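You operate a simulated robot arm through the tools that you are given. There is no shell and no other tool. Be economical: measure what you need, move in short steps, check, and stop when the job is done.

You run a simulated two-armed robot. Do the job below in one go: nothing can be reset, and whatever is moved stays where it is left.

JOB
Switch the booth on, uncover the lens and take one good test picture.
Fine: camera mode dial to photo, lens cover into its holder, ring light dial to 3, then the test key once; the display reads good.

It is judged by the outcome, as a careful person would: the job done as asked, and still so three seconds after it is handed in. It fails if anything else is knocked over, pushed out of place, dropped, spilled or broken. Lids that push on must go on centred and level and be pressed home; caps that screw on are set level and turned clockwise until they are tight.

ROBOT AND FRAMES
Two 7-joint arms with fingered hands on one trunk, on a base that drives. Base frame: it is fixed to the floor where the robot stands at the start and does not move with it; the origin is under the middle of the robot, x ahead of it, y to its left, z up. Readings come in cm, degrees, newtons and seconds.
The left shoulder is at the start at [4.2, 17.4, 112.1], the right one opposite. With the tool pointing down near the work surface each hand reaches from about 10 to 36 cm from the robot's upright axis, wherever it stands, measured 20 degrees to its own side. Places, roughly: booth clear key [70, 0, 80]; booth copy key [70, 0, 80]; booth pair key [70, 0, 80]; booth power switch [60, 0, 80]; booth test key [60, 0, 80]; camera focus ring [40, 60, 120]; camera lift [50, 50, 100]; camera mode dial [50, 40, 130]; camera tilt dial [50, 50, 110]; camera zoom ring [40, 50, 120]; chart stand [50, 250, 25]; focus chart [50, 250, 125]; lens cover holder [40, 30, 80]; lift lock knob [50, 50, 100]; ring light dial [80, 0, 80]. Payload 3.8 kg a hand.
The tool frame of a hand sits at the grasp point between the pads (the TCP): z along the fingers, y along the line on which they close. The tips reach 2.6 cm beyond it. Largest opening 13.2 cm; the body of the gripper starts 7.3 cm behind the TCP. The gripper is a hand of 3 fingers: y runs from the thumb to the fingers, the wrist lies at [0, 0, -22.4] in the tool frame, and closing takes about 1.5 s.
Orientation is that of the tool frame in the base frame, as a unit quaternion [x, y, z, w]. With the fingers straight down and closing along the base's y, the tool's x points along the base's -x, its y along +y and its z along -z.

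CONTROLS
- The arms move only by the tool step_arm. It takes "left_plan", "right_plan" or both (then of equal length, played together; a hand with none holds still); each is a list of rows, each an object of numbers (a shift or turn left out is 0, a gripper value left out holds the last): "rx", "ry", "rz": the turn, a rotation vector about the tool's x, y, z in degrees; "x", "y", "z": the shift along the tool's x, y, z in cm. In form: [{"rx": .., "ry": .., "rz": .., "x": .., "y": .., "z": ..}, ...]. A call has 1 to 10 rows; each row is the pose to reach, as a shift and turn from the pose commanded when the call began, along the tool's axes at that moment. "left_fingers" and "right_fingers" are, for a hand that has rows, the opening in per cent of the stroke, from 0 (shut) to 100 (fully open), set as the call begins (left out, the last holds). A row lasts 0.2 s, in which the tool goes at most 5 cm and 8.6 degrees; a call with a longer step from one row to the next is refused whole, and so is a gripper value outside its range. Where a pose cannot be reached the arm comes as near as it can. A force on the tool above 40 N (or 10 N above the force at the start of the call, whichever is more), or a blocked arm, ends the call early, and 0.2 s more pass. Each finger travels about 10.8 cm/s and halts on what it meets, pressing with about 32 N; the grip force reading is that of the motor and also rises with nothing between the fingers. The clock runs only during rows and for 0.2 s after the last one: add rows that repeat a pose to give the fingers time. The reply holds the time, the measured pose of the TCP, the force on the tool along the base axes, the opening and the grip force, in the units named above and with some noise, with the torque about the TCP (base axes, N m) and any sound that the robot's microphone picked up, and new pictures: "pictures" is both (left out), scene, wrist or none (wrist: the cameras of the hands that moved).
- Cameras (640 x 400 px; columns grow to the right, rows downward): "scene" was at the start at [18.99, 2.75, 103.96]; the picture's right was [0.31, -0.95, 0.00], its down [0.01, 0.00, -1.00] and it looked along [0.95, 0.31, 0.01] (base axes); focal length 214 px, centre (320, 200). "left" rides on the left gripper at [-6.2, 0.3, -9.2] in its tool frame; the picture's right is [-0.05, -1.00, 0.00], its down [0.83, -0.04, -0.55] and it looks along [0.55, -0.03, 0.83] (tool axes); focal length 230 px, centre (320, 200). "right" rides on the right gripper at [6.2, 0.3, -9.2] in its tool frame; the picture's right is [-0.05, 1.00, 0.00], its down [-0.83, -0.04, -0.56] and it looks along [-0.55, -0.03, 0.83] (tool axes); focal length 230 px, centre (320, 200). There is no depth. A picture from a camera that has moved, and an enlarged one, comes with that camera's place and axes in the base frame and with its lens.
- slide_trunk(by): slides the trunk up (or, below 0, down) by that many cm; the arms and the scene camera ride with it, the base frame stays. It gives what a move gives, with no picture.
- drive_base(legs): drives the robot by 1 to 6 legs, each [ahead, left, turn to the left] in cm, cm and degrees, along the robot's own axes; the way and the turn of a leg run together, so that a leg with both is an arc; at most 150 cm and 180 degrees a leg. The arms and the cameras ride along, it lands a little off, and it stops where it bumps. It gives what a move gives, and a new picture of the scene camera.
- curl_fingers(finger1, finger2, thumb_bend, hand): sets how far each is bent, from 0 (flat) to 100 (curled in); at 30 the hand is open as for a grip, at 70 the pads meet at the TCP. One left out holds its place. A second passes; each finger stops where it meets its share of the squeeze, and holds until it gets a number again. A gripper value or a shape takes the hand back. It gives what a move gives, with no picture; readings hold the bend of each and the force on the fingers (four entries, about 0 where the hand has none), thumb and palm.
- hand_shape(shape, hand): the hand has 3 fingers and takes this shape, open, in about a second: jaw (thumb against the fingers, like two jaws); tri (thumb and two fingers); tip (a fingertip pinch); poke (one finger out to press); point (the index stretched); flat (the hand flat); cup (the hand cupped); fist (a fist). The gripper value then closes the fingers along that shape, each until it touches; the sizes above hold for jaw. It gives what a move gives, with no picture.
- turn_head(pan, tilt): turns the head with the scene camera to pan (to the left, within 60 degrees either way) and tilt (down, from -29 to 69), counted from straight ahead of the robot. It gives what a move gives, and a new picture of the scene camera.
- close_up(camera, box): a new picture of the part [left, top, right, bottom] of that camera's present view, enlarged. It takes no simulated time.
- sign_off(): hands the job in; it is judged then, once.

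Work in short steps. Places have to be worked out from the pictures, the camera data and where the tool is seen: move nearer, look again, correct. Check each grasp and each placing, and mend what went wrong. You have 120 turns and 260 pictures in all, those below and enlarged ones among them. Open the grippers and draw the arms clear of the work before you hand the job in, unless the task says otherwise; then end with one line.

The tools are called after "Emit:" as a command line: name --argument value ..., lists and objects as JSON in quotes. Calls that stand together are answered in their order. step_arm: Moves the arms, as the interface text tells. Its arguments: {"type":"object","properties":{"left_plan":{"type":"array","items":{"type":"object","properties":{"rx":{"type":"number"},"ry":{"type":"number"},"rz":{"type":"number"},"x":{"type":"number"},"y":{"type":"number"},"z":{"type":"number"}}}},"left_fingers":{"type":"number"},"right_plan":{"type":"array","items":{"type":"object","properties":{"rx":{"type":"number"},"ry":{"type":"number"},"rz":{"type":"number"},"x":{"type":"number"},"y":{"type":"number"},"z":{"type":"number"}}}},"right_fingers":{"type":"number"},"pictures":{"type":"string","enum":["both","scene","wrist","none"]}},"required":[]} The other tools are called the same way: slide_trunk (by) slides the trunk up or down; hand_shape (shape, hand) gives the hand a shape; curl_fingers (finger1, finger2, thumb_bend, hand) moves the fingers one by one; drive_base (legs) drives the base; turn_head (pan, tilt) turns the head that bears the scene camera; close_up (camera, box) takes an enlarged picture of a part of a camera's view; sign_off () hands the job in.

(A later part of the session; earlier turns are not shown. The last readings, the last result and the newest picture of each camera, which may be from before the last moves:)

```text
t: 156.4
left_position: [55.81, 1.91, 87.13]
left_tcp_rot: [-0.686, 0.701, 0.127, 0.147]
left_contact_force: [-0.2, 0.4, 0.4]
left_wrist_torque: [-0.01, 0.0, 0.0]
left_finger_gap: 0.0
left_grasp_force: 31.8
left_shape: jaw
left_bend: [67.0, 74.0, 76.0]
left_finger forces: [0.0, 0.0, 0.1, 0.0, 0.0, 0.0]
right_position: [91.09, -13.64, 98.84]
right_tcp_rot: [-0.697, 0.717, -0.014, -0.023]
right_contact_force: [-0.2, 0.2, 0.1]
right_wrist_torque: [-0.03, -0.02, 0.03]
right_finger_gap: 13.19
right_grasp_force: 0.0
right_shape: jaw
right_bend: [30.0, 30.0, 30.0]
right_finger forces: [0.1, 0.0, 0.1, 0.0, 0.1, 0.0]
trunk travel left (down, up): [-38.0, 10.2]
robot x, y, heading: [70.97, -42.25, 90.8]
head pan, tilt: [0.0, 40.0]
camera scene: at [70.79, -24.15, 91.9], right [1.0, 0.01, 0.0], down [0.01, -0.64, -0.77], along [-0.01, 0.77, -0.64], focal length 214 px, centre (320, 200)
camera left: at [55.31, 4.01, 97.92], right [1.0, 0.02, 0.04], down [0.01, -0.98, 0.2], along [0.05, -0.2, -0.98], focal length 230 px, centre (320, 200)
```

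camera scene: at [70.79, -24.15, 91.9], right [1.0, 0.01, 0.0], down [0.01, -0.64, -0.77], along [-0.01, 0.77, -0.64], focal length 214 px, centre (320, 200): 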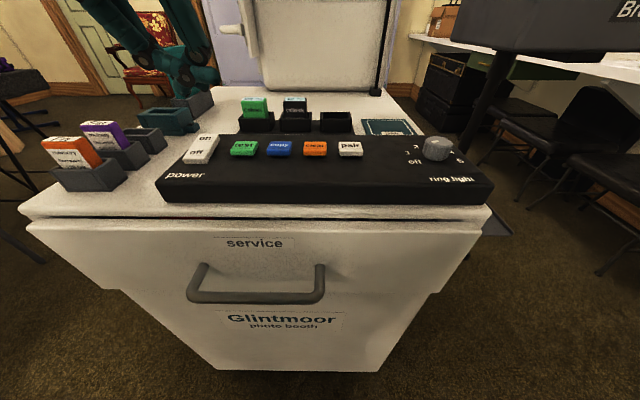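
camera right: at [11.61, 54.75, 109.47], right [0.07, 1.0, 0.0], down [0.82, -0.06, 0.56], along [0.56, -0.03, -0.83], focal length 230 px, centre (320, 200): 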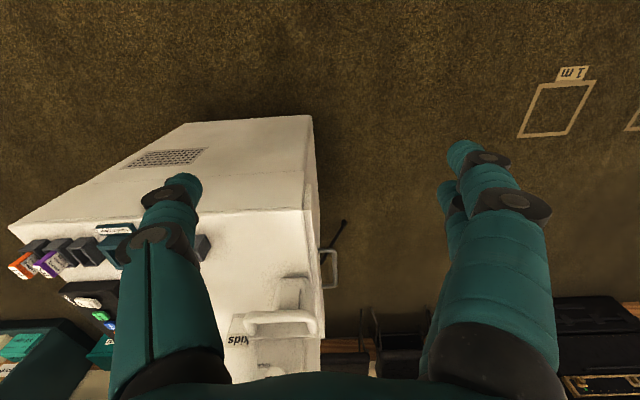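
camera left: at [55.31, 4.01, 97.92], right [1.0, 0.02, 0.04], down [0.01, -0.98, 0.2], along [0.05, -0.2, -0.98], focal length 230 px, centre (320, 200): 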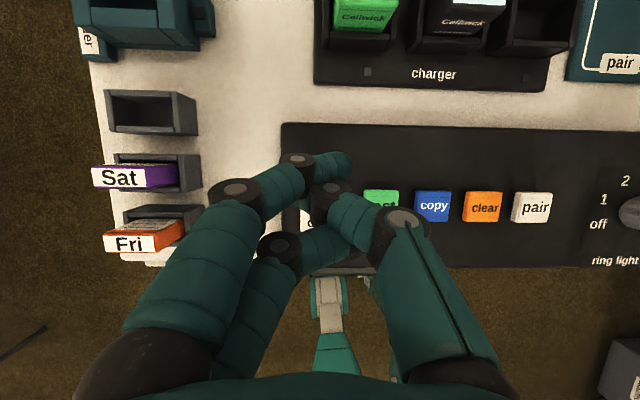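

The tips hover above the "on" end. I'll lower straight down in small steps, watching the force.

Emit:
step_arm --left_plan '[{"x": 0.38, "y": 0.4, "z": 0.93}, {"x": 0.75, "y": 0.4, "z": 1.85}, {"x": 1.06, "y": 0.4, "z": 2.6}, {"x": 1.28, "y": 0.4, "z": 3.15}, {"x": 1.5, "y": 0.4, "z": 3.7}]' --pictures "both"

```text
t: 157.6
left_position: [55.24, 1.88, 82.82]
left_tcp_rot: [-0.686, 0.702, 0.126, 0.147]
left_contact_force: [-0.2, -0.3, -0.5]
left_wrist_torque: [0.01, 0.01, 0.0]
left_finger_gap: 0.01
left_grasp_force: 32.0
left_shape: jaw
left_bend: [67.0, 74.0, 76.0]
left_finger forces: [0.0, 0.1, 0.0, 0.0, 0.0, 0.0]
right_position: [90.91, -13.57, 98.69]
right_tcp_rot: [-0.697, 0.717, -0.014, -0.023]
right_contact_force: [0.3, 0.6, -0.2]
right_wrist_torque: [0.01, 0.0, 0.03]
right_finger_gap: 13.19
right_grasp_force: 0.1
right_shape: jaw
right_bend: [30.0, 30.0, 30.0]
right_finger forces: [0.0, 0.0, 0.1, 0.1, 0.0, 0.0]
trunk travel left (down, up): [-38.0, 10.2]
robot x, y, heading: [70.86, -42.1, 90.8]
head pan, tilt: [0.0, 40.0]
camera scene: at [70.77, -24.12, 91.89], right [1.0, 0.01, 0.0], down [0.01, -0.64, -0.77], along [-0.01, 0.77, -0.64], focal length 214 px, centre (320, 200)
camera left: at [54.7, 4.12, 93.72], right [1.0, 0.02, 0.04], down [0.01, -0.98, 0.2], along [0.05, -0.2, -0.98], focal length 230 px, centre (320, 200)
```

scene: 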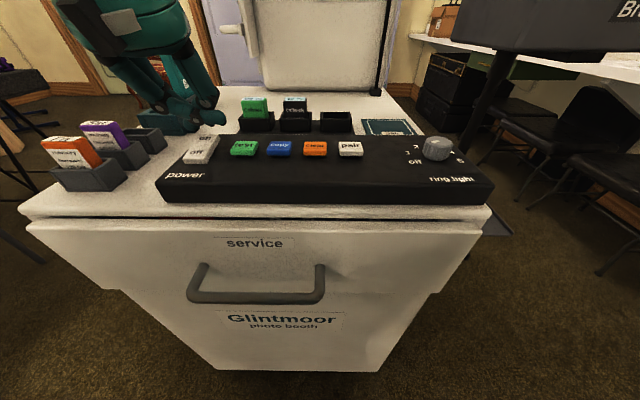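
left: 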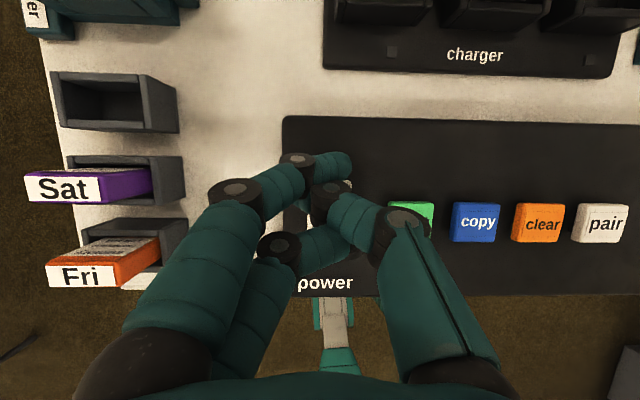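

Emit:
close_up --camera "scene" --box '[140, 80, 268, 180]'

```text
4.00 times, centred on (204, 130) of scene
camera zoom: at [70.77, -24.12, 91.89], right [1.0, 0.01, 0.0], down [0.01, -0.64, -0.77], along [-0.01, 0.77, -0.64], focal length 858 px, centre (784, 480)
```

zoom: 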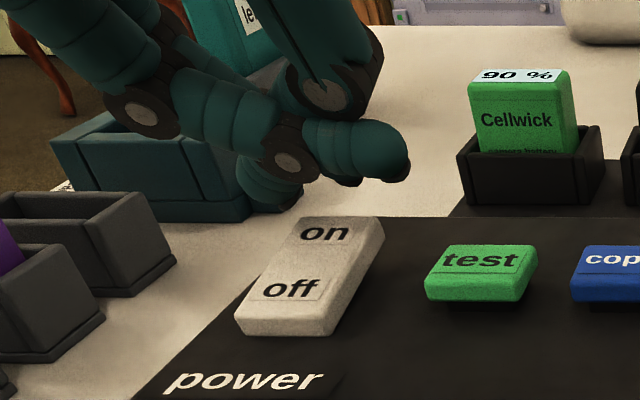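

The fingers crossed when closing, so the tip sits off to one side. I'll rise, reopen, and close again cleanly.

Emit:
step_arm --left_plan '[{"x": -0.7, "z": -1.9}, {"x": -1.5, "z": -3.7}, {"x": -1.5, "z": -3.7}, {"x": -1.5, "z": -3.7}, {"x": -1.5, "z": -3.7}, {"x": -1.5, "z": -3.7}]' --left_fingers 60 --pictures "none"

Emit:
step_arm --left_plan '[{"x": 0}, {"x": 0.6}, {"x": 1.0}, {"x": 1.0}, {"x": 1.0}, {"x": 1.0}]' --left_fingers 0 --pictures "wrist"

Emit:
close_up --camera "scene" --box '[140, 60, 300, 180]'

```text
t: 159.0
left_position: [55.16, 1.95, 86.75]
left_tcp_rot: [-0.685, 0.703, 0.125, 0.145]
left_contact_force: [0.2, 0.5, -0.4]
left_wrist_torque: [0.0, 0.01, 0.01]
left_finger_gap: 7.89
left_grasp_force: 0.1
left_shape: jaw
left_bend: [71.0, 71.0, 71.0]
left_finger forces: [0.0, 0.1, 0.0, 0.0, 0.1, 0.0]
right_position: [90.89, -13.69, 98.7]
right_tcp_rot: [-0.697, 0.717, -0.014, -0.023]
right_contact_force: [0.3, 0.5, 0.4]
right_wrist_torque: [0.03, 0.0, 0.03]
right_finger_gap: 13.2
right_grasp_force: 0.1
right_shape: jaw
right_bend: [30.0, 30.0, 30.0]
right_finger forces: [0.1, 0.0, 0.0, 0.0, 0.1, 0.1]
trunk travel left (down, up): [-38.0, 10.2]
robot x, y, heading: [70.72, -42.19, 90.8]
head pan, tilt: [0.0, 40.0]
```

```text
t: 160.4
left_position: [55.17, 0.78, 86.4]
left_tcp_rot: [-0.685, 0.702, 0.125, 0.145]
left_contact_force: [0.0, -0.3, 0.9]
left_wrist_torque: [0.02, 0.01, 0.0]
left_finger_gap: 0.0
left_grasp_force: 31.7
left_shape: jaw
left_bend: [67.0, 67.0, 74.0]
left_finger forces: [0.1, 0.0, 0.0, 0.0, 0.0, 0.0]
right_position: [90.97, -13.73, 98.81]
right_tcp_rot: [-0.697, 0.716, -0.013, -0.022]
right_contact_force: [0.3, -0.3, -0.5]
right_wrist_torque: [0.0, -0.02, 0.01]
right_finger_gap: 13.18
right_grasp_force: 0.0
right_shape: jaw
right_bend: [30.0, 30.0, 30.0]
right_finger forces: [0.0, 0.0, 0.1, 0.0, 0.1, 0.0]
trunk travel left (down, up): [-38.0, 10.2]
robot x, y, heading: [70.8, -42.09, 91.0]
head pan, tilt: [0.0, 40.0]
camera left: at [54.69, 3.12, 97.26], right [1.0, 0.02, 0.04], down [0.01, -0.98, 0.2], along [0.04, -0.2, -0.98], focal length 230 px, centre (320, 200)
```

left: 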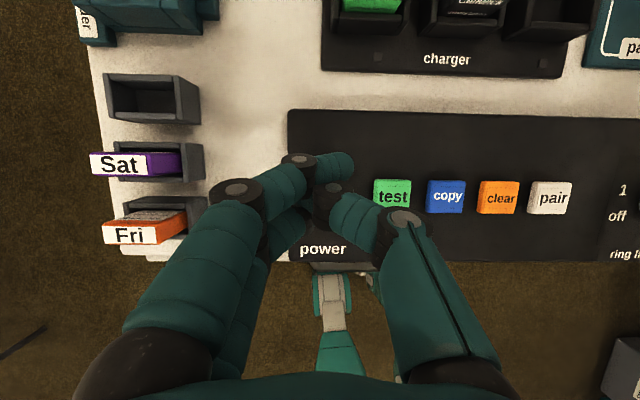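

```text
3.33 times, centred on (220, 120) of scene
camera zoom: at [70.78, -24.13, 91.89], right [1.0, 0.01, 0.0], down [0.01, -0.64, -0.77], along [-0.01, 0.77, -0.64], focal length 715 px, centre (653, 467)
```

zoom: 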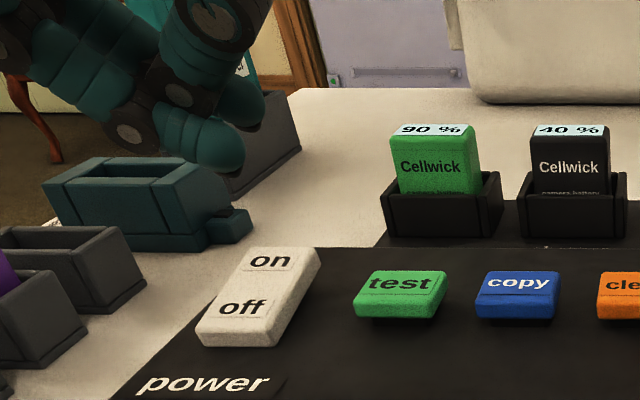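

The tip is now directly above "on", about 3 cm up. Lowering straight down.

Emit:
step_arm --left_plan '[{"x": 0.38, "y": -0.3, "z": 0.93}, {"x": 0.75, "y": -0.3, "z": 1.85}, {"x": 0.95, "y": -0.3, "z": 2.3}, {"x": 1.13, "y": -0.3, "z": 2.8}, {"x": 1.32, "y": -0.3, "z": 3.25}, {"x": 1.5, "y": -0.3, "z": 3.7}]' --pictures "none"

Emit:
close_up --camera "scene" --box '[140, 60, 300, 180]'

```text
t: 161.8
left_position: [55.48, 1.1, 82.65]
left_tcp_rot: [-0.687, 0.701, 0.128, 0.147]
left_contact_force: [-0.3, 1.5, 8.7]
left_wrist_torque: [-0.01, -0.09, 0.01]
left_finger_gap: 0.0
left_grasp_force: 32.0
left_shape: jaw
left_bend: [67.0, 70.0, 74.0]
left_finger forces: [0.0, 0.0, 0.0, 0.0, 0.0, 0.1]
right_position: [90.93, -13.62, 98.82]
right_tcp_rot: [-0.697, 0.717, -0.014, -0.024]
right_contact_force: [-0.3, -0.4, 0.7]
right_wrist_torque: [0.02, 0.03, 0.02]
right_finger_gap: 13.22
right_grasp_force: 0.0
right_shape: jaw
right_bend: [30.0, 30.0, 30.0]
right_finger forces: [0.1, 0.0, 0.0, 0.0, 0.0, 0.1]
trunk travel left (down, up): [-38.0, 10.2]
robot x, y, heading: [70.93, -41.88, 90.6]
head pan, tilt: [0.0, 40.0]
```

```text
3.33 times, centred on (220, 120) of scene
camera zoom: at [70.76, -24.13, 91.91], right [1.0, 0.01, 0.0], down [0.01, -0.64, -0.77], along [-0.01, 0.77, -0.64], focal length 715 px, centre (653, 467)
```

zoom: 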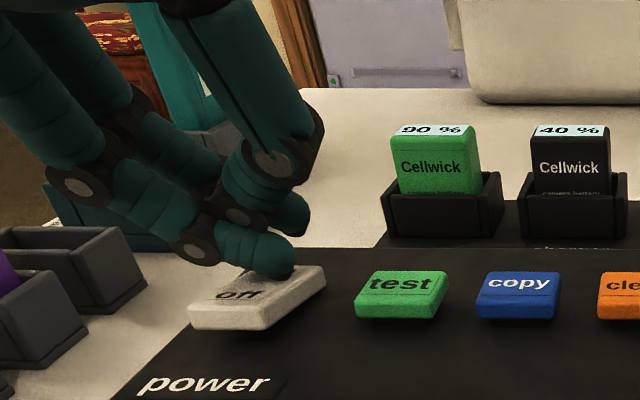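

The rocker has tipped to "on". I'll lift off and check the switch and display.

Emit:
step_arm --left_plan '[{"x": -0.75, "z": -1.85}, {"x": -1.9, "z": -4.6}, {"x": -3.5, "z": -9}, {"x": -5, "z": -13}, {"x": -5.8, "z": -17}]' --pictures "wrist"

Emit:
turn_head --pan 15 --tilt 10

```text
t: 163.0
left_position: [55.52, -0.41, 100.42]
left_tcp_rot: [-0.686, 0.702, 0.125, 0.145]
left_contact_force: [0.2, 0.5, -0.7]
left_wrist_torque: [0.01, 0.0, 0.02]
left_finger_gap: 0.03
left_grasp_force: 32.2
left_shape: jaw
left_bend: [67.0, 68.0, 74.0]
left_finger forces: [0.0, 0.1, 0.1, 0.0, 0.0, 0.1]
right_position: [90.96, -13.73, 98.72]
right_tcp_rot: [-0.696, 0.718, -0.015, -0.023]
right_contact_force: [-0.1, 0.6, -0.5]
right_wrist_torque: [0.01, -0.02, -0.02]
right_finger_gap: 13.21
right_grasp_force: 0.0
right_shape: jaw
right_bend: [30.0, 30.0, 30.0]
right_finger forces: [0.0, 0.0, 0.1, 0.1, 0.1, 0.0]
trunk travel left (down, up): [-38.0, 10.2]
robot x, y, heading: [70.81, -42.52, 90.8]
head pan, tilt: [0.0, 40.0]
camera left: at [54.91, 1.78, 111.23], right [1.0, 0.02, 0.04], down [0.01, -0.98, 0.2], along [0.05, -0.2, -0.98], focal length 230 px, centre (320, 200)
```

left: 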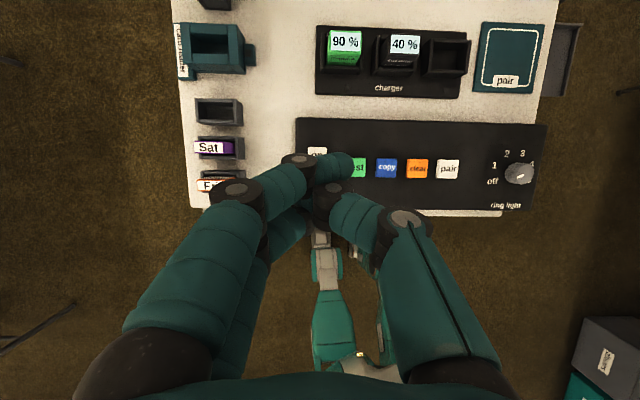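

```text
t: 164.0
left_position: [55.33, -0.36, 100.29]
left_tcp_rot: [-0.685, 0.702, 0.126, 0.146]
left_contact_force: [-0.4, 0.9, -0.3]
left_wrist_torque: [-0.02, -0.01, -0.02]
left_finger_gap: 0.0
left_grasp_force: 32.4
left_shape: jaw
left_bend: [67.0, 68.0, 74.0]
left_finger forces: [0.0, 0.0, 0.0, 0.0, 0.0, 0.0]
right_position: [90.91, -13.66, 98.84]
right_tcp_rot: [-0.697, 0.717, -0.013, -0.023]
right_contact_force: [0.4, -0.1, 0.5]
right_wrist_torque: [0.01, -0.02, -0.02]
right_finger_gap: 13.19
right_grasp_force: 0.0
right_shape: jaw
right_bend: [30.0, 30.0, 30.0]
right_finger forces: [0.1, 0.0, 0.1, 0.0, 0.0, 0.1]
trunk travel left (down, up): [-38.0, 10.2]
robot x, y, heading: [70.86, -42.28, 90.9]
head pan, tilt: [15.0, 10.0]
camera scene: at [68.37, -23.68, 96.65], right [0.96, 0.27, 0.0], down [0.05, -0.17, -0.98], along [-0.27, 0.95, -0.17], focal length 214 px, centre (320, 200)
```

scene: 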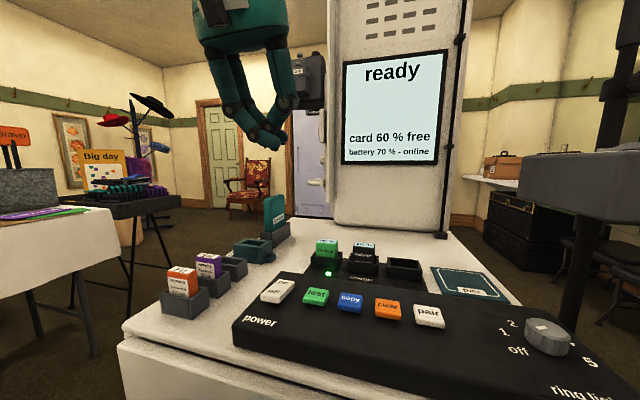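

The display reads "ready". Now the ring light dial with the right hand. I'll move it closer to the dial and look with its camera.

Emit:
step_arm --right_plan '[{"y": 2, "x": -1}, {"y": 4, "x": -3}, {"y": 6.5, "x": -5, "z": 1}]' --pictures "wrist"

Emit:
close_up --camera "right" --box '[240, 120, 400, 220]'

```text
t: 164.8
left_position: [55.39, -0.31, 100.39]
left_tcp_rot: [-0.685, 0.703, 0.126, 0.146]
left_contact_force: [0.2, 0.3, -0.3]
left_wrist_torque: [0.01, -0.02, 0.04]
left_finger_gap: 0.01
left_grasp_force: 31.8
left_shape: jaw
left_bend: [67.0, 68.0, 74.0]
left_finger forces: [0.0, 0.1, 0.0, 0.0, 0.1, 0.0]
right_position: [84.31, -8.75, 97.65]
right_tcp_rot: [-0.697, 0.717, -0.014, -0.023]
right_contact_force: [0.7, 0.6, 0.0]
right_wrist_torque: [0.0, 0.02, -0.02]
right_finger_gap: 13.17
right_grasp_force: 0.0
right_shape: jaw
right_bend: [30.0, 30.0, 30.0]
right_finger forces: [0.1, 0.0, 0.0, 0.0, 0.1, 0.0]
trunk travel left (down, up): [-38.0, 10.2]
robot x, y, heading: [70.89, -41.87, 90.7]
head pan, tilt: [15.0, 10.0]
camera right: at [84.05, -14.25, 107.14], right [-1.0, 0.08, 0.01], down [0.07, 0.86, 0.51], along [0.03, 0.51, -0.86], focal length 230 px, centre (320, 200)
```

right: 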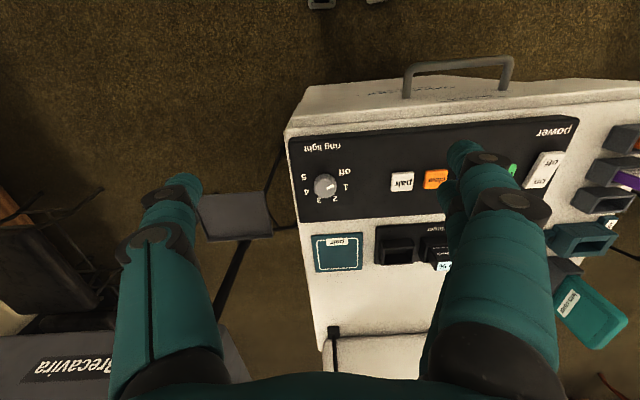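

```text
4.00 times, centred on (320, 170) of right
camera zoom: at [84.05, -14.25, 107.14], right [-1.0, 0.08, 0.01], down [0.07, 0.86, 0.51], along [0.03, 0.51, -0.86], focal length 920 px, centre (320, 320)
```

zoom: 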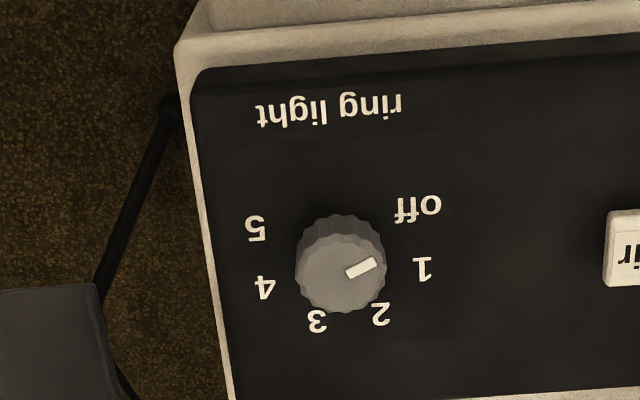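

The dial is at about [84.2, -0.4], z 79.3–80.8, with its mark at off; "3" is about 142° clockwise. I'll move above it and pre-rotate the hand 70° counterclockwise.

Emit:
step_arm --right_plan '[{"x": -2, "z": 0, "rz": -8}, {"x": -4, "rz": -16}, {"x": -6, "z": 1, "rz": -24}, {"x": -8, "z": 2, "rz": -32}, {"x": -8.7, "y": 0.3, "z": 4, "rz": -40}, {"x": -8.7, "y": 0.3, "z": 5, "rz": -48}, {"x": -8.7, "y": 0.3, "z": 6, "rz": -56}, {"x": -8.7, "y": 0.3, "z": 6, "rz": -64}, {"x": -8.7, "y": 0.3, "z": 6, "rz": -70}]' --right_fingers 45 --pictures "wrist"

Emit:
close_up --camera "right" --box '[220, 100, 420, 225]'

```text
t: 165.9
left_position: [55.48, -0.38, 100.31]
left_tcp_rot: [-0.686, 0.702, 0.126, 0.145]
left_contact_force: [0.9, 0.3, -0.3]
left_wrist_torque: [0.0, 0.01, 0.01]
left_finger_gap: 0.0
left_grasp_force: 32.2
left_shape: jaw
left_bend: [67.0, 68.0, 74.0]
left_finger forces: [0.1, 0.0, 0.0, 0.1, 0.1, 0.0]
right_position: [78.59, -17.16, 96.81]
right_tcp_rot: [0.881, -0.472, 0.003, 0.015]
right_contact_force: [6.6, 14.5, 2.7]
right_wrist_torque: [-0.53, 0.29, -0.23]
right_finger_gap: 5.55
right_grasp_force: 0.1
right_shape: jaw
right_bend: [73.0, 73.0, 70.0]
right_finger forces: [0.0, 0.0, 0.1, 0.0, 0.1, 0.0]
right hand out of reach, approached as far as the arm can: row 1, 2, 3, 4, 5
trunk travel left (down, up): [-38.0, 10.2]
robot x, y, heading: [70.66, -42.18, 90.9]
head pan, tilt: [15.0, 10.0]
stopped in row 5 (right hand): the force on the tool passed its limit (the readings are from after the stop); the commanded pose is now the measured one
camera right: at [81.92, -22.15, 106.14], right [-0.86, -0.51, 0.03], down [-0.42, 0.73, 0.54], along [-0.29, 0.45, -0.84], focal length 230 px, centre (320, 200)
```

right: 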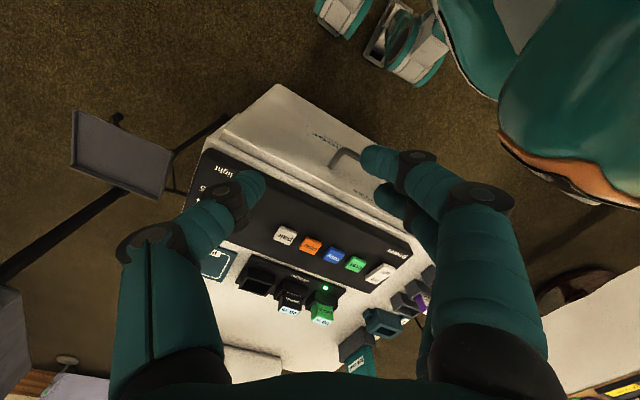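

```text
3.20 times, centred on (320, 162) of right
camera zoom: at [81.92, -22.15, 106.14], right [-0.86, -0.51, 0.03], down [-0.42, 0.73, 0.54], along [-0.29, 0.45, -0.84], focal length 736 px, centre (320, 320)
```

zoom: 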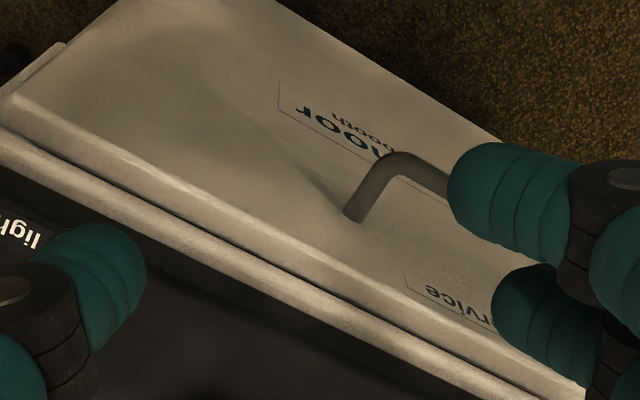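

The hand bumped while the wrist ran out of counterclockwise range. I'll reverse that: rotate back clockwise and move away from the head.

Emit:
step_arm --right_plan '[{"x": -0.8, "y": -2, "rz": 8}, {"x": -1.6, "y": -4, "rz": 16}, {"x": -2.4, "y": -6, "rz": 24}, {"x": -3, "y": -8, "rz": 32}, {"x": -3.3, "y": -9.4, "rz": 40}, {"x": -3.3, "y": -9.4, "rz": 48}, {"x": -3.3, "y": -9.4, "rz": 56}, {"x": -3.3, "y": -9.4, "rz": 58}]' --pictures "wrist"

```text
t: 167.7
left_position: [55.38, -0.36, 100.4]
left_tcp_rot: [-0.685, 0.702, 0.126, 0.146]
left_contact_force: [-0.5, -0.9, 0.2]
left_wrist_torque: [-0.01, -0.01, 0.02]
left_finger_gap: 0.0
left_grasp_force: 31.8
left_shape: jaw
left_bend: [67.0, 68.0, 74.0]
left_finger forces: [0.1, 0.0, 0.0, 0.0, 0.0, 0.0]
right_position: [84.54, -9.38, 96.44]
right_tcp_rot: [-0.542, 0.84, -0.011, -0.015]
right_contact_force: [0.1, -0.5, 0.0]
right_wrist_torque: [0.02, -0.02, 0.02]
right_finger_gap: 5.93
right_grasp_force: 0.0
right_shape: jaw
right_bend: [73.0, 73.0, 70.0]
right_finger forces: [0.0, 0.0, 0.1, 0.0, 0.0, 0.0]
trunk travel left (down, up): [-38.0, 10.2]
robot x, y, heading: [70.52, -41.98, 90.7]
head pan, tilt: [15.0, 10.0]
camera right: at [81.9, -14.47, 105.85], right [-0.89, 0.46, 0.0], down [0.39, 0.76, 0.52], along [0.24, 0.46, -0.85], focal length 230 px, centre (320, 200)
```

right: 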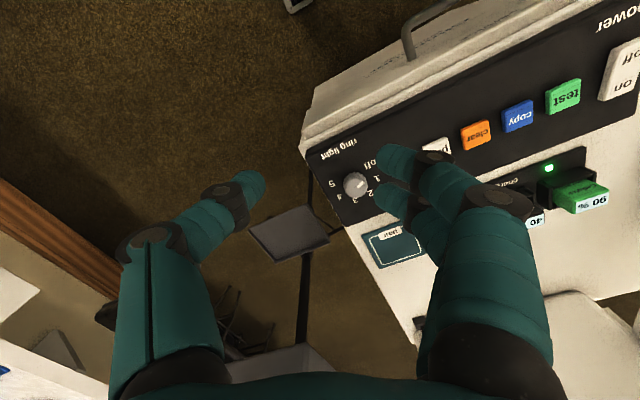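

Recovered. I'll go above the dial and test the clockwise range by rotating 45° further.

Emit:
step_arm --right_plan '[{"x": -2.7, "y": 1.3, "z": 1}, {"x": -5.4, "y": 2.6, "z": 2}, {"x": -8, "y": 4, "z": 3, "rz": 5}, {"x": -8, "y": 4, "z": 4, "rz": 13}, {"x": -8, "y": 4, "z": 5, "rz": 21}, {"x": -8, "y": 4, "z": 6, "rz": 29}, {"x": -8, "y": 4, "z": 6, "rz": 37}, {"x": -8, "y": 4, "z": 6, "rz": 45}]' --pictures "wrist"

```text
t: 169.5
left_position: [55.48, -0.32, 100.33]
left_tcp_rot: [-0.686, 0.702, 0.126, 0.145]
left_contact_force: [0.1, -0.2, -0.2]
left_wrist_torque: [0.02, 0.0, 0.0]
left_finger_gap: 0.0
left_grasp_force: 32.1
left_shape: jaw
left_bend: [67.0, 68.0, 74.0]
left_finger forces: [0.0, 0.1, 0.0, 0.1, 0.1, 0.0]
right_position: [84.05, -0.64, 90.26]
right_tcp_rot: [-0.18, 0.984, -0.016, -0.01]
right_contact_force: [-0.3, 0.6, -0.4]
right_wrist_torque: [-0.02, 0.01, -0.01]
right_finger_gap: 5.94
right_grasp_force: 0.1
right_shape: jaw
right_bend: [73.0, 73.0, 70.0]
right_finger forces: [0.1, 0.1, 0.1, 0.1, 0.0, 0.1]
trunk travel left (down, up): [-38.0, 10.2]
robot x, y, heading: [70.85, -41.96, 90.8]
head pan, tilt: [15.0, 10.0]
camera right: at [78.39, -2.17, 99.52], right [-0.3, 0.95, -0.03], down [0.8, 0.27, 0.54], along [0.52, 0.14, -0.84], focal length 230 px, centre (320, 200)
```

right: 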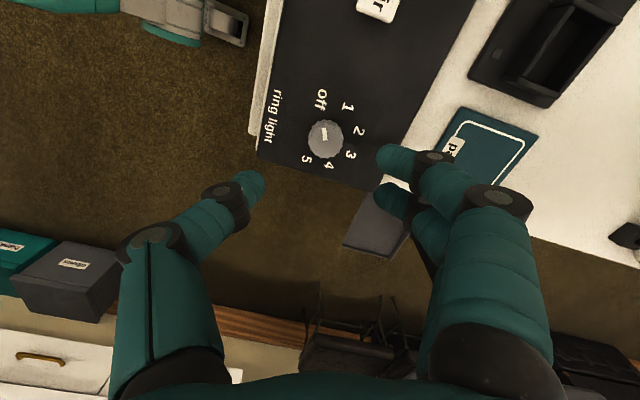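

No limit yet. I'll test another 70° clockwise at this height.

Emit:
step_arm --right_plan '[{"rz": 8}, {"rz": 16}, {"rz": 24}, {"rz": 32}, {"rz": 40}, {"rz": 48}, {"rz": 56}, {"rz": 64}, {"rz": 72}]' --pictures "none"

```text
t: 171.5
left_position: [55.38, -0.45, 100.32]
left_tcp_rot: [-0.685, 0.702, 0.126, 0.146]
left_contact_force: [0.5, 0.1, 0.5]
left_wrist_torque: [-0.02, 0.03, -0.01]
left_finger_gap: 0.0
left_grasp_force: 32.5
left_shape: jaw
left_bend: [67.0, 68.0, 74.0]
left_finger forces: [0.0, 0.0, 0.0, 0.0, 0.0, 0.0]
right_position: [84.01, -0.47, 90.25]
right_tcp_rot: [0.433, 0.901, -0.019, 0.002]
right_contact_force: [-0.1, -0.5, -0.2]
right_wrist_torque: [0.01, -0.01, -0.03]
right_finger_gap: 5.96
right_grasp_force: 0.1
right_shape: jaw
right_bend: [73.0, 73.0, 70.0]
right_finger forces: [0.0, 0.0, 0.1, 0.0, 0.1, 0.1]
trunk travel left (down, up): [-38.0, 10.2]
robot x, y, heading: [70.73, -42.5, 90.8]
head pan, tilt: [15.0, 10.0]
```

Full range available. I'll rotate back to the start angle in two calls, then view.

Emit:
step_arm --right_plan '[{"rz": -8}, {"rz": -16}, {"rz": -24}, {"rz": -32}, {"rz": -40}, {"rz": -48}, {"rz": -56}, {"rz": -64}, {"rz": -72}]' --pictures "none"

Emit:
step_arm --right_plan '[{"rz": -8}, {"rz": -16}, {"rz": -24}, {"rz": -32}, {"rz": -40}, {"rz": -48}, {"rz": -56}, {"rz": -64}, {"rz": -66}]' --pictures "wrist"

Emit:
close_up --camera "right" --box '[220, 90, 420, 215]'

```text
t: 173.5
left_position: [55.4, -0.32, 100.39]
left_tcp_rot: [-0.686, 0.702, 0.126, 0.146]
left_contact_force: [0.7, -0.6, 0.0]
left_wrist_torque: [-0.01, 0.02, 0.0]
left_finger_gap: 0.0
left_grasp_force: 31.4
left_shape: jaw
left_bend: [67.0, 68.0, 74.0]
left_finger forces: [0.0, 0.0, 0.0, 0.1, 0.1, 0.0]
right_position: [83.93, -0.65, 90.1]
right_tcp_rot: [-0.182, 0.983, -0.016, -0.01]
right_contact_force: [0.5, -0.6, -0.5]
right_wrist_torque: [0.0, -0.02, 0.01]
right_finger_gap: 5.95
right_grasp_force: 0.0
right_shape: jaw
right_bend: [73.0, 73.0, 70.0]
right_finger forces: [0.0, 0.0, 0.0, 0.1, 0.1, 0.1]
trunk travel left (down, up): [-38.0, 10.2]
robot x, y, heading: [70.7, -42.12, 90.6]
head pan, tilt: [15.0, 10.0]
```

```text
t: 175.5
left_position: [55.61, -0.34, 100.32]
left_tcp_rot: [-0.685, 0.703, 0.127, 0.145]
left_contact_force: [-0.7, -0.5, -0.8]
left_wrist_torque: [0.0, 0.0, 0.02]
left_finger_gap: 0.02
left_grasp_force: 32.1
left_shape: jaw
left_bend: [67.0, 68.0, 74.0]
left_finger forces: [0.0, 0.1, 0.0, 0.1, 0.1, 0.1]
right_position: [77.26, -1.94, 91.87]
right_tcp_rot: [-0.677, 0.736, -0.008, -0.016]
right_contact_force: [-0.6, 0.0, 0.0]
right_wrist_torque: [-0.02, -0.01, 0.02]
right_finger_gap: 5.96
right_grasp_force: 0.0
right_shape: jaw
right_bend: [73.0, 73.0, 70.0]
right_finger forces: [0.1, 0.1, 0.1, 0.0, 0.0, 0.0]
right hand out of reach, approached as far as the arm can: row 7, 8, 9
trunk travel left (down, up): [-38.0, 10.2]
robot x, y, heading: [70.96, -42.27, 90.8]
head pan, tilt: [15.0, 10.0]
camera right: at [76.75, -7.69, 101.3], right [-0.99, 0.14, 0.01], down [0.12, 0.84, 0.52], along [0.06, 0.52, -0.85], focal length 230 px, centre (320, 200)
```

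right: 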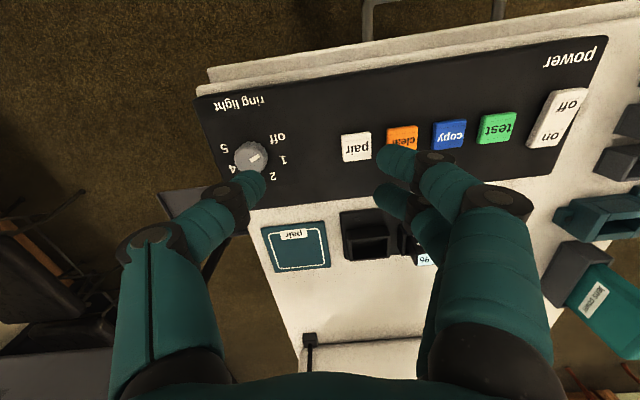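

```text
3.20 times, centred on (320, 152) of right
camera zoom: at [76.75, -7.69, 101.3], right [-0.99, 0.14, 0.01], down [0.12, 0.84, 0.52], along [0.06, 0.52, -0.85], focal length 736 px, centre (320, 352)
```

zoom: 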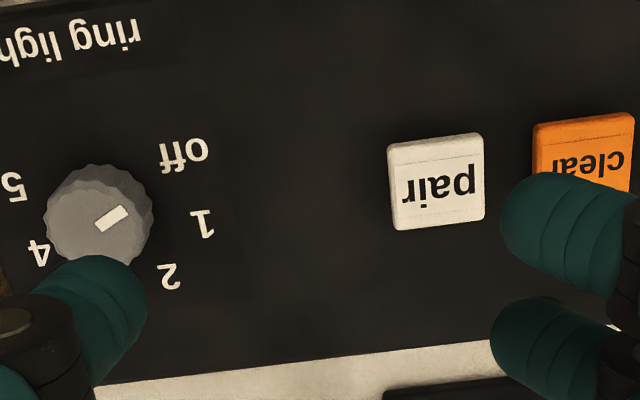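

At that angle the position is out of reach, so the usable start is about 24° further clockwise. I'll go there, above the dial.

Emit:
step_arm --right_plan '[{"rz": 8, "x": -0.7, "y": -2.2}, {"rz": 16, "x": -1.4, "y": -4.4, "z": 0.5}, {"rz": 24, "x": -2.05, "y": -6.65, "z": 1.5}, {"rz": 26, "x": -2.05, "y": -6.65, "z": 3.5}]' --pictures "wrist"

Emit:
close_up --camera "right" --box '[220, 90, 420, 215]'

```text
t: 176.5
left_position: [55.36, -0.33, 100.26]
left_tcp_rot: [-0.685, 0.703, 0.126, 0.146]
left_contact_force: [0.1, 0.2, -0.4]
left_wrist_torque: [-0.01, 0.05, 0.01]
left_finger_gap: 0.03
left_grasp_force: 32.0
left_shape: jaw
left_bend: [67.0, 68.0, 74.0]
left_finger forces: [0.0, 0.0, 0.0, 0.0, 0.1, 0.1]
right_position: [84.33, -0.35, 87.98]
right_tcp_rot: [-0.506, 0.862, -0.012, -0.015]
right_contact_force: [-0.2, 0.0, -0.1]
right_wrist_torque: [0.02, -0.03, 0.02]
right_finger_gap: 5.94
right_grasp_force: 0.0
right_shape: jaw
right_bend: [73.0, 73.0, 70.0]
right_finger forces: [0.0, 0.0, 0.0, 0.0, 0.0, 0.1]
trunk travel left (down, up): [-38.0, 10.2]
robot x, y, heading: [70.92, -42.37, 90.8]
head pan, tilt: [15.0, 10.0]
camera right: at [81.21, -5.06, 97.4], right [-0.85, 0.53, -0.01], down [0.45, 0.72, 0.52], along [0.29, 0.44, -0.85], focal length 230 px, centre (320, 200)
```

right: 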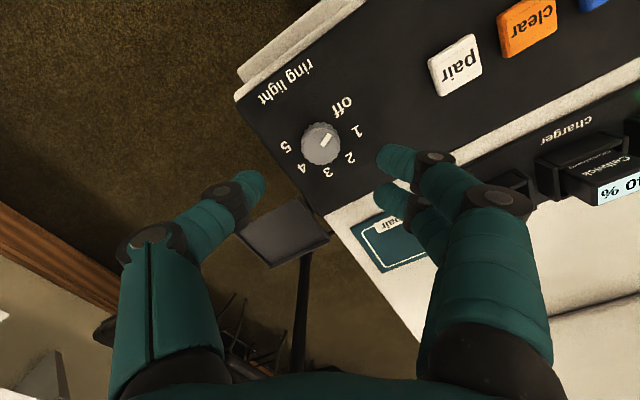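

```text
3.20 times, centred on (320, 152) of right
camera zoom: at [81.21, -5.06, 97.4], right [-0.85, 0.53, -0.01], down [0.45, 0.72, 0.52], along [0.29, 0.44, -0.85], focal length 736 px, centre (320, 352)
```

zoom: 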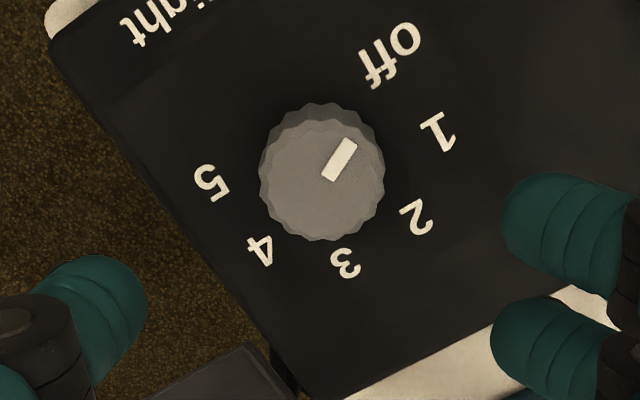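

The hand is centred over the dial, and the turn needed is 135° (three 45° steps). I'll lower so the tips sit at about z 80.

Emit:
step_arm --right_plan '[{"z": 2, "x": -0.1}, {"z": 4, "x": -0.17, "y": 0.1}, {"z": 5, "x": -0.17, "y": 0.1}, {"z": 5.6, "x": -0.17, "y": 0.1}]' --pictures "wrist"

Emit:
turn_head --pan -20 --tilt 25

Emit:
close_up --camera "scene" --box '[260, 130, 420, 230]'

```text
t: 177.5
left_position: [55.5, -0.32, 100.32]
left_tcp_rot: [-0.686, 0.702, 0.126, 0.145]
left_contact_force: [-0.4, 0.4, -0.3]
left_wrist_torque: [0.02, -0.02, 0.0]
left_finger_gap: 0.0
left_grasp_force: 32.3
left_shape: jaw
left_bend: [67.0, 68.0, 74.0]
left_finger forces: [0.1, 0.1, 0.0, 0.0, 0.1, 0.0]
right_position: [84.28, -0.12, 82.46]
right_tcp_rot: [-0.506, 0.863, -0.012, -0.014]
right_contact_force: [0.3, 0.1, 0.9]
right_wrist_torque: [-0.03, 0.01, 0.0]
right_finger_gap: 5.95
right_grasp_force: 0.1
right_shape: jaw
right_bend: [73.0, 73.0, 70.0]
right_finger forces: [0.0, 0.1, 0.0, 0.0, 0.1, 0.0]
trunk travel left (down, up): [-38.0, 10.2]
robot x, y, heading: [70.84, -42.37, 90.6]
head pan, tilt: [15.0, 10.0]
camera right: at [81.22, -4.99, 91.94], right [-0.85, 0.53, -0.01], down [0.45, 0.72, 0.52], along [0.28, 0.44, -0.85], focal length 230 px, centre (320, 200)
```

right: 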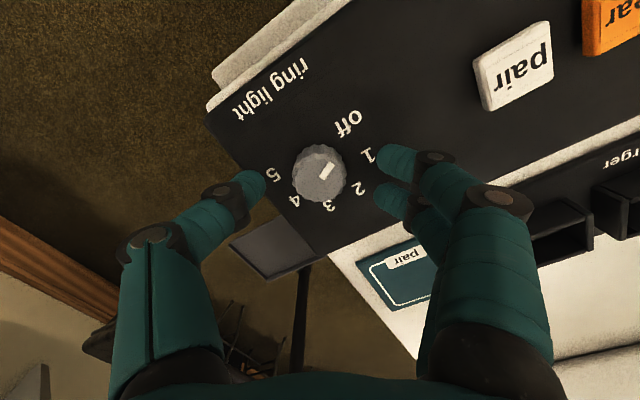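

```text
t: 178.5
left_position: [55.33, -0.42, 100.48]
left_tcp_rot: [-0.685, 0.702, 0.127, 0.146]
left_contact_force: [-0.9, 0.1, 0.9]
left_wrist_torque: [-0.01, 0.02, 0.01]
left_finger_gap: 0.01
left_grasp_force: 32.2
left_shape: jaw
left_bend: [67.0, 68.0, 74.0]
left_finger forces: [0.0, 0.1, 0.0, 0.1, 0.1, 0.0]
right_position: [84.32, -0.22, 82.51]
right_tcp_rot: [-0.506, 0.863, -0.011, -0.015]
right_contact_force: [0.0, 0.0, 0.3]
right_wrist_torque: [-0.01, -0.02, 0.04]
right_finger_gap: 5.96
right_grasp_force: 0.1
right_shape: jaw
right_bend: [73.0, 73.0, 70.0]
right_finger forces: [0.0, 0.0, 0.0, 0.0, 0.1, 0.1]
trunk travel left (down, up): [-38.0, 10.2]
robot x, y, heading: [70.97, -42.32, 90.6]
head pan, tilt: [-20.0, 25.0]
camera scene: at [73.91, -23.93, 94.23], right [0.94, -0.33, 0.0], down [-0.14, -0.4, -0.91], along [0.3, 0.86, -0.42], focal length 214 px, centre (320, 200)
```

scene: 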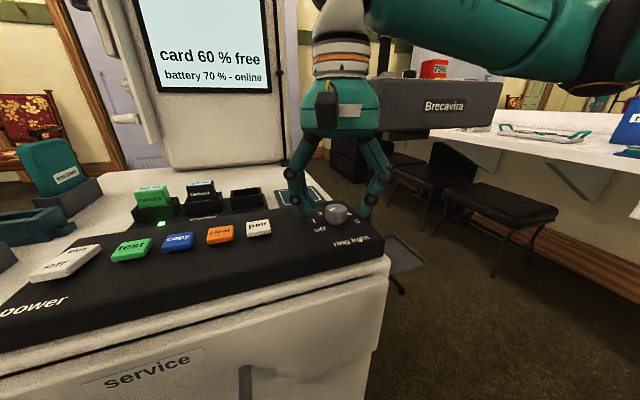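

```text
4.00 times, centred on (340, 180) of scene
camera zoom: at [73.91, -23.93, 94.23], right [0.94, -0.33, 0.0], down [-0.14, -0.4, -0.91], along [0.3, 0.86, -0.42], focal length 858 px, centre (240, 280)
```

zoom: 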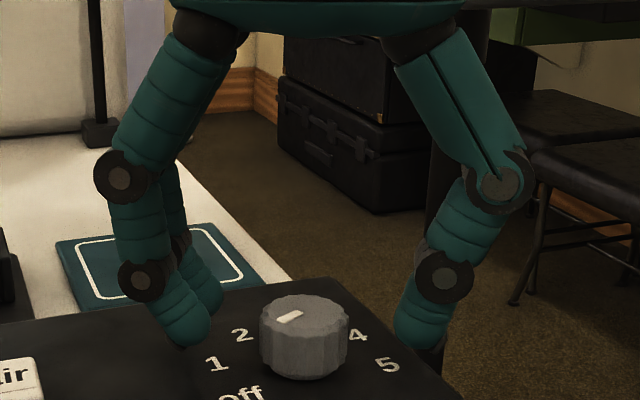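

The fingertips straddle the dial at mid height. Closing.

Emit:
step_arm --right_plan '[{"x": 0}, {"x": 0}, {"x": 0}, {"x": 0}, {"x": 0}]' --right_fingers 0 --pictures "wrist"

```text
t: 179.7
left_position: [55.41, -0.24, 100.29]
left_tcp_rot: [-0.685, 0.702, 0.126, 0.146]
left_contact_force: [1.2, 0.2, 0.2]
left_wrist_torque: [0.02, -0.03, -0.01]
left_finger_gap: 0.01
left_grasp_force: 31.8
left_shape: jaw
left_bend: [67.0, 68.0, 74.0]
left_finger forces: [0.0, 0.0, 0.1, 0.0, 0.0, 0.0]
right_position: [84.4, -0.14, 82.54]
right_tcp_rot: [-0.506, 0.862, -0.012, -0.014]
right_contact_force: [2.3, 1.0, -2.5]
right_wrist_torque: [0.04, 0.0, 0.01]
right_finger_gap: 1.81
right_grasp_force: 32.0
right_shape: jaw
right_bend: [73.0, 72.0, 70.0]
right_finger forces: [14.7, 13.4, 0.0, 0.0, 28.7, 0.0]
trunk travel left (down, up): [-38.0, 10.2]
robot x, y, heading: [70.75, -42.5, 90.5]
head pan, tilt: [-20.0, 25.0]
camera right: at [81.24, -4.98, 91.94], right [-0.85, 0.53, -0.01], down [0.45, 0.72, 0.52], along [0.28, 0.44, -0.85], focal length 230 px, centre (320, 200)
```

right: 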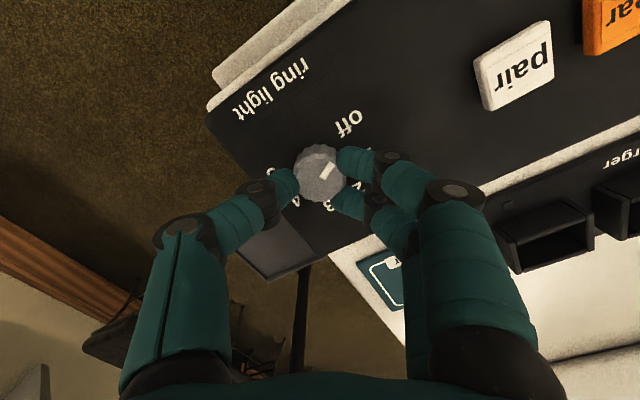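

Good grip with little side force. I'll turn 72° clockwise.

Emit:
step_arm --right_plan '[{"rz": 8}, {"rz": 16}, {"rz": 24}, {"rz": 32}, {"rz": 40}, {"rz": 48}, {"rz": 56}, {"rz": 64}, {"rz": 70}]' --pictures "wrist"

Emit:
close_up --camera "right" --box '[220, 100, 420, 225]'

```text
t: 181.7
left_position: [55.5, -0.32, 100.39]
left_tcp_rot: [-0.686, 0.702, 0.127, 0.145]
left_contact_force: [-0.1, -0.3, -0.2]
left_wrist_torque: [0.0, 0.01, 0.0]
left_finger_gap: 0.0
left_grasp_force: 31.5
left_shape: jaw
left_bend: [67.0, 68.0, 74.0]
left_finger forces: [0.0, 0.0, 0.0, 0.0, 0.1, 0.0]
right_position: [84.55, -0.2, 82.48]
right_tcp_rot: [0.081, 0.997, -0.018, -0.005]
right_contact_force: [6.0, -4.6, -4.3]
right_wrist_torque: [0.06, -0.07, 0.04]
right_finger_gap: 1.82
right_grasp_force: 31.8
right_shape: jaw
right_bend: [73.0, 72.0, 70.0]
right_finger forces: [15.0, 14.5, 0.0, 0.1, 31.5, 0.0]
trunk travel left (down, up): [-38.0, 10.2]
robot x, y, heading: [70.88, -42.39, 90.7]
head pan, tilt: [-20.0, 25.0]
camera right: at [78.61, 1.35, 91.76], right [0.21, 0.98, -0.04], down [0.82, -0.16, 0.55], along [0.53, -0.15, -0.83], focal length 230 px, centre (320, 200)
```

right: 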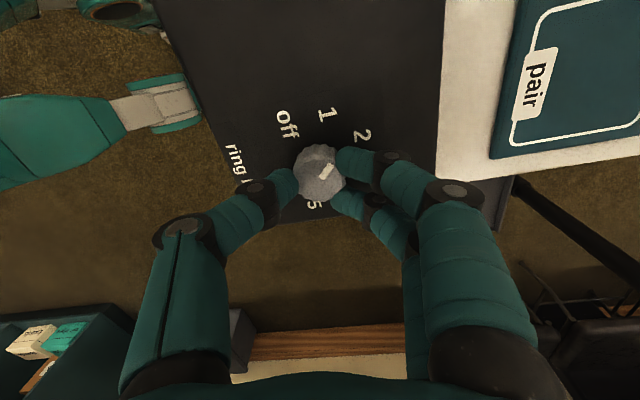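

```text
3.20 times, centred on (320, 162) of right
camera zoom: at [78.61, 1.35, 91.76], right [0.21, 0.98, -0.04], down [0.82, -0.16, 0.55], along [0.53, -0.15, -0.83], focal length 736 px, centre (320, 320)
```

zoom: 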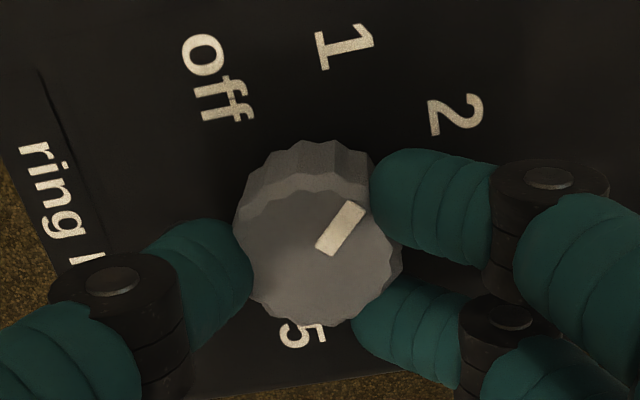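

The dial follows exactly (about 70° so far). I'll turn the remaining 65°.

Emit:
step_arm --right_plan '[{"rz": 8}, {"rz": 16}, {"rz": 24}, {"rz": 32}, {"rz": 40}, {"rz": 48}, {"rz": 56}, {"rz": 62}, {"rz": 65}]' --pictures "wrist"

Emit:
close_up --camera "right" --box '[220, 100, 420, 225]'

```text
t: 183.7
left_position: [55.42, -0.52, 100.47]
left_tcp_rot: [-0.685, 0.702, 0.127, 0.146]
left_contact_force: [0.0, 0.3, 0.0]
left_wrist_torque: [-0.06, -0.03, 0.02]
left_finger_gap: 0.02
left_grasp_force: 32.0
left_shape: jaw
left_bend: [67.0, 68.0, 74.0]
left_finger forces: [0.0, 0.0, 0.0, 0.0, 0.0, 0.0]
right_position: [84.31, -0.44, 82.51]
right_tcp_rot: [0.602, 0.798, -0.02, 0.007]
right_contact_force: [-2.2, -20.3, -8.5]
right_wrist_torque: [-0.26, 0.05, 0.0]
right_finger_gap: 1.77
right_grasp_force: 31.5
right_shape: jaw
right_bend: [73.0, 72.0, 70.0]
right_finger forces: [12.7, 15.9, 0.0, 0.1, 34.1, 0.0]
trunk travel left (down, up): [-38.0, 10.2]
robot x, y, heading: [71.06, -42.35, 90.6]
head pan, tilt: [-20.0, 25.0]
camera right: at [83.18, 5.92, 91.55], right [0.97, 0.22, -0.02], down [0.19, -0.79, 0.58], along [0.11, -0.57, -0.81], focal length 230 px, centre (320, 200)
```

right: 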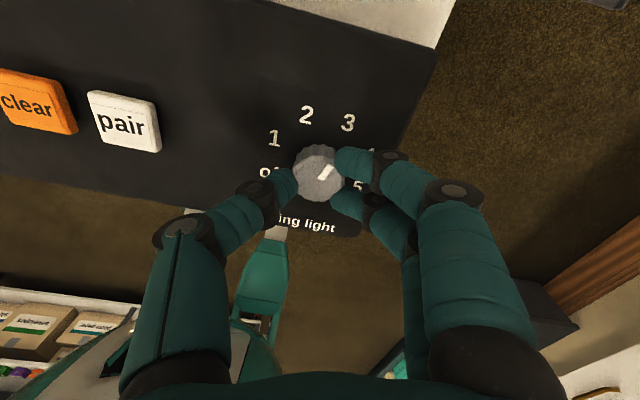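

```text
3.20 times, centred on (320, 162) of right
camera zoom: at [83.18, 5.92, 91.55], right [0.97, 0.22, -0.02], down [0.19, -0.79, 0.58], along [0.11, -0.57, -0.81], focal length 736 px, centre (320, 320)
```

zoom: 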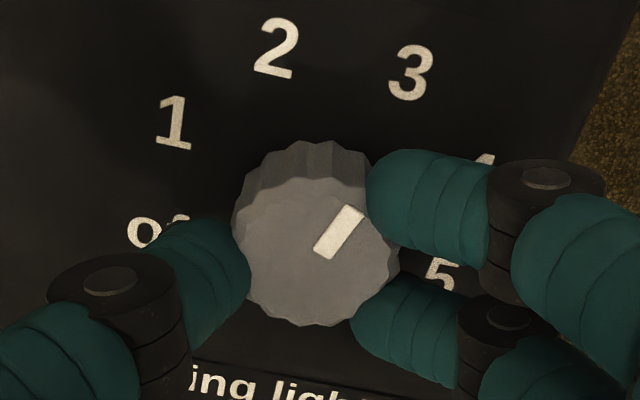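

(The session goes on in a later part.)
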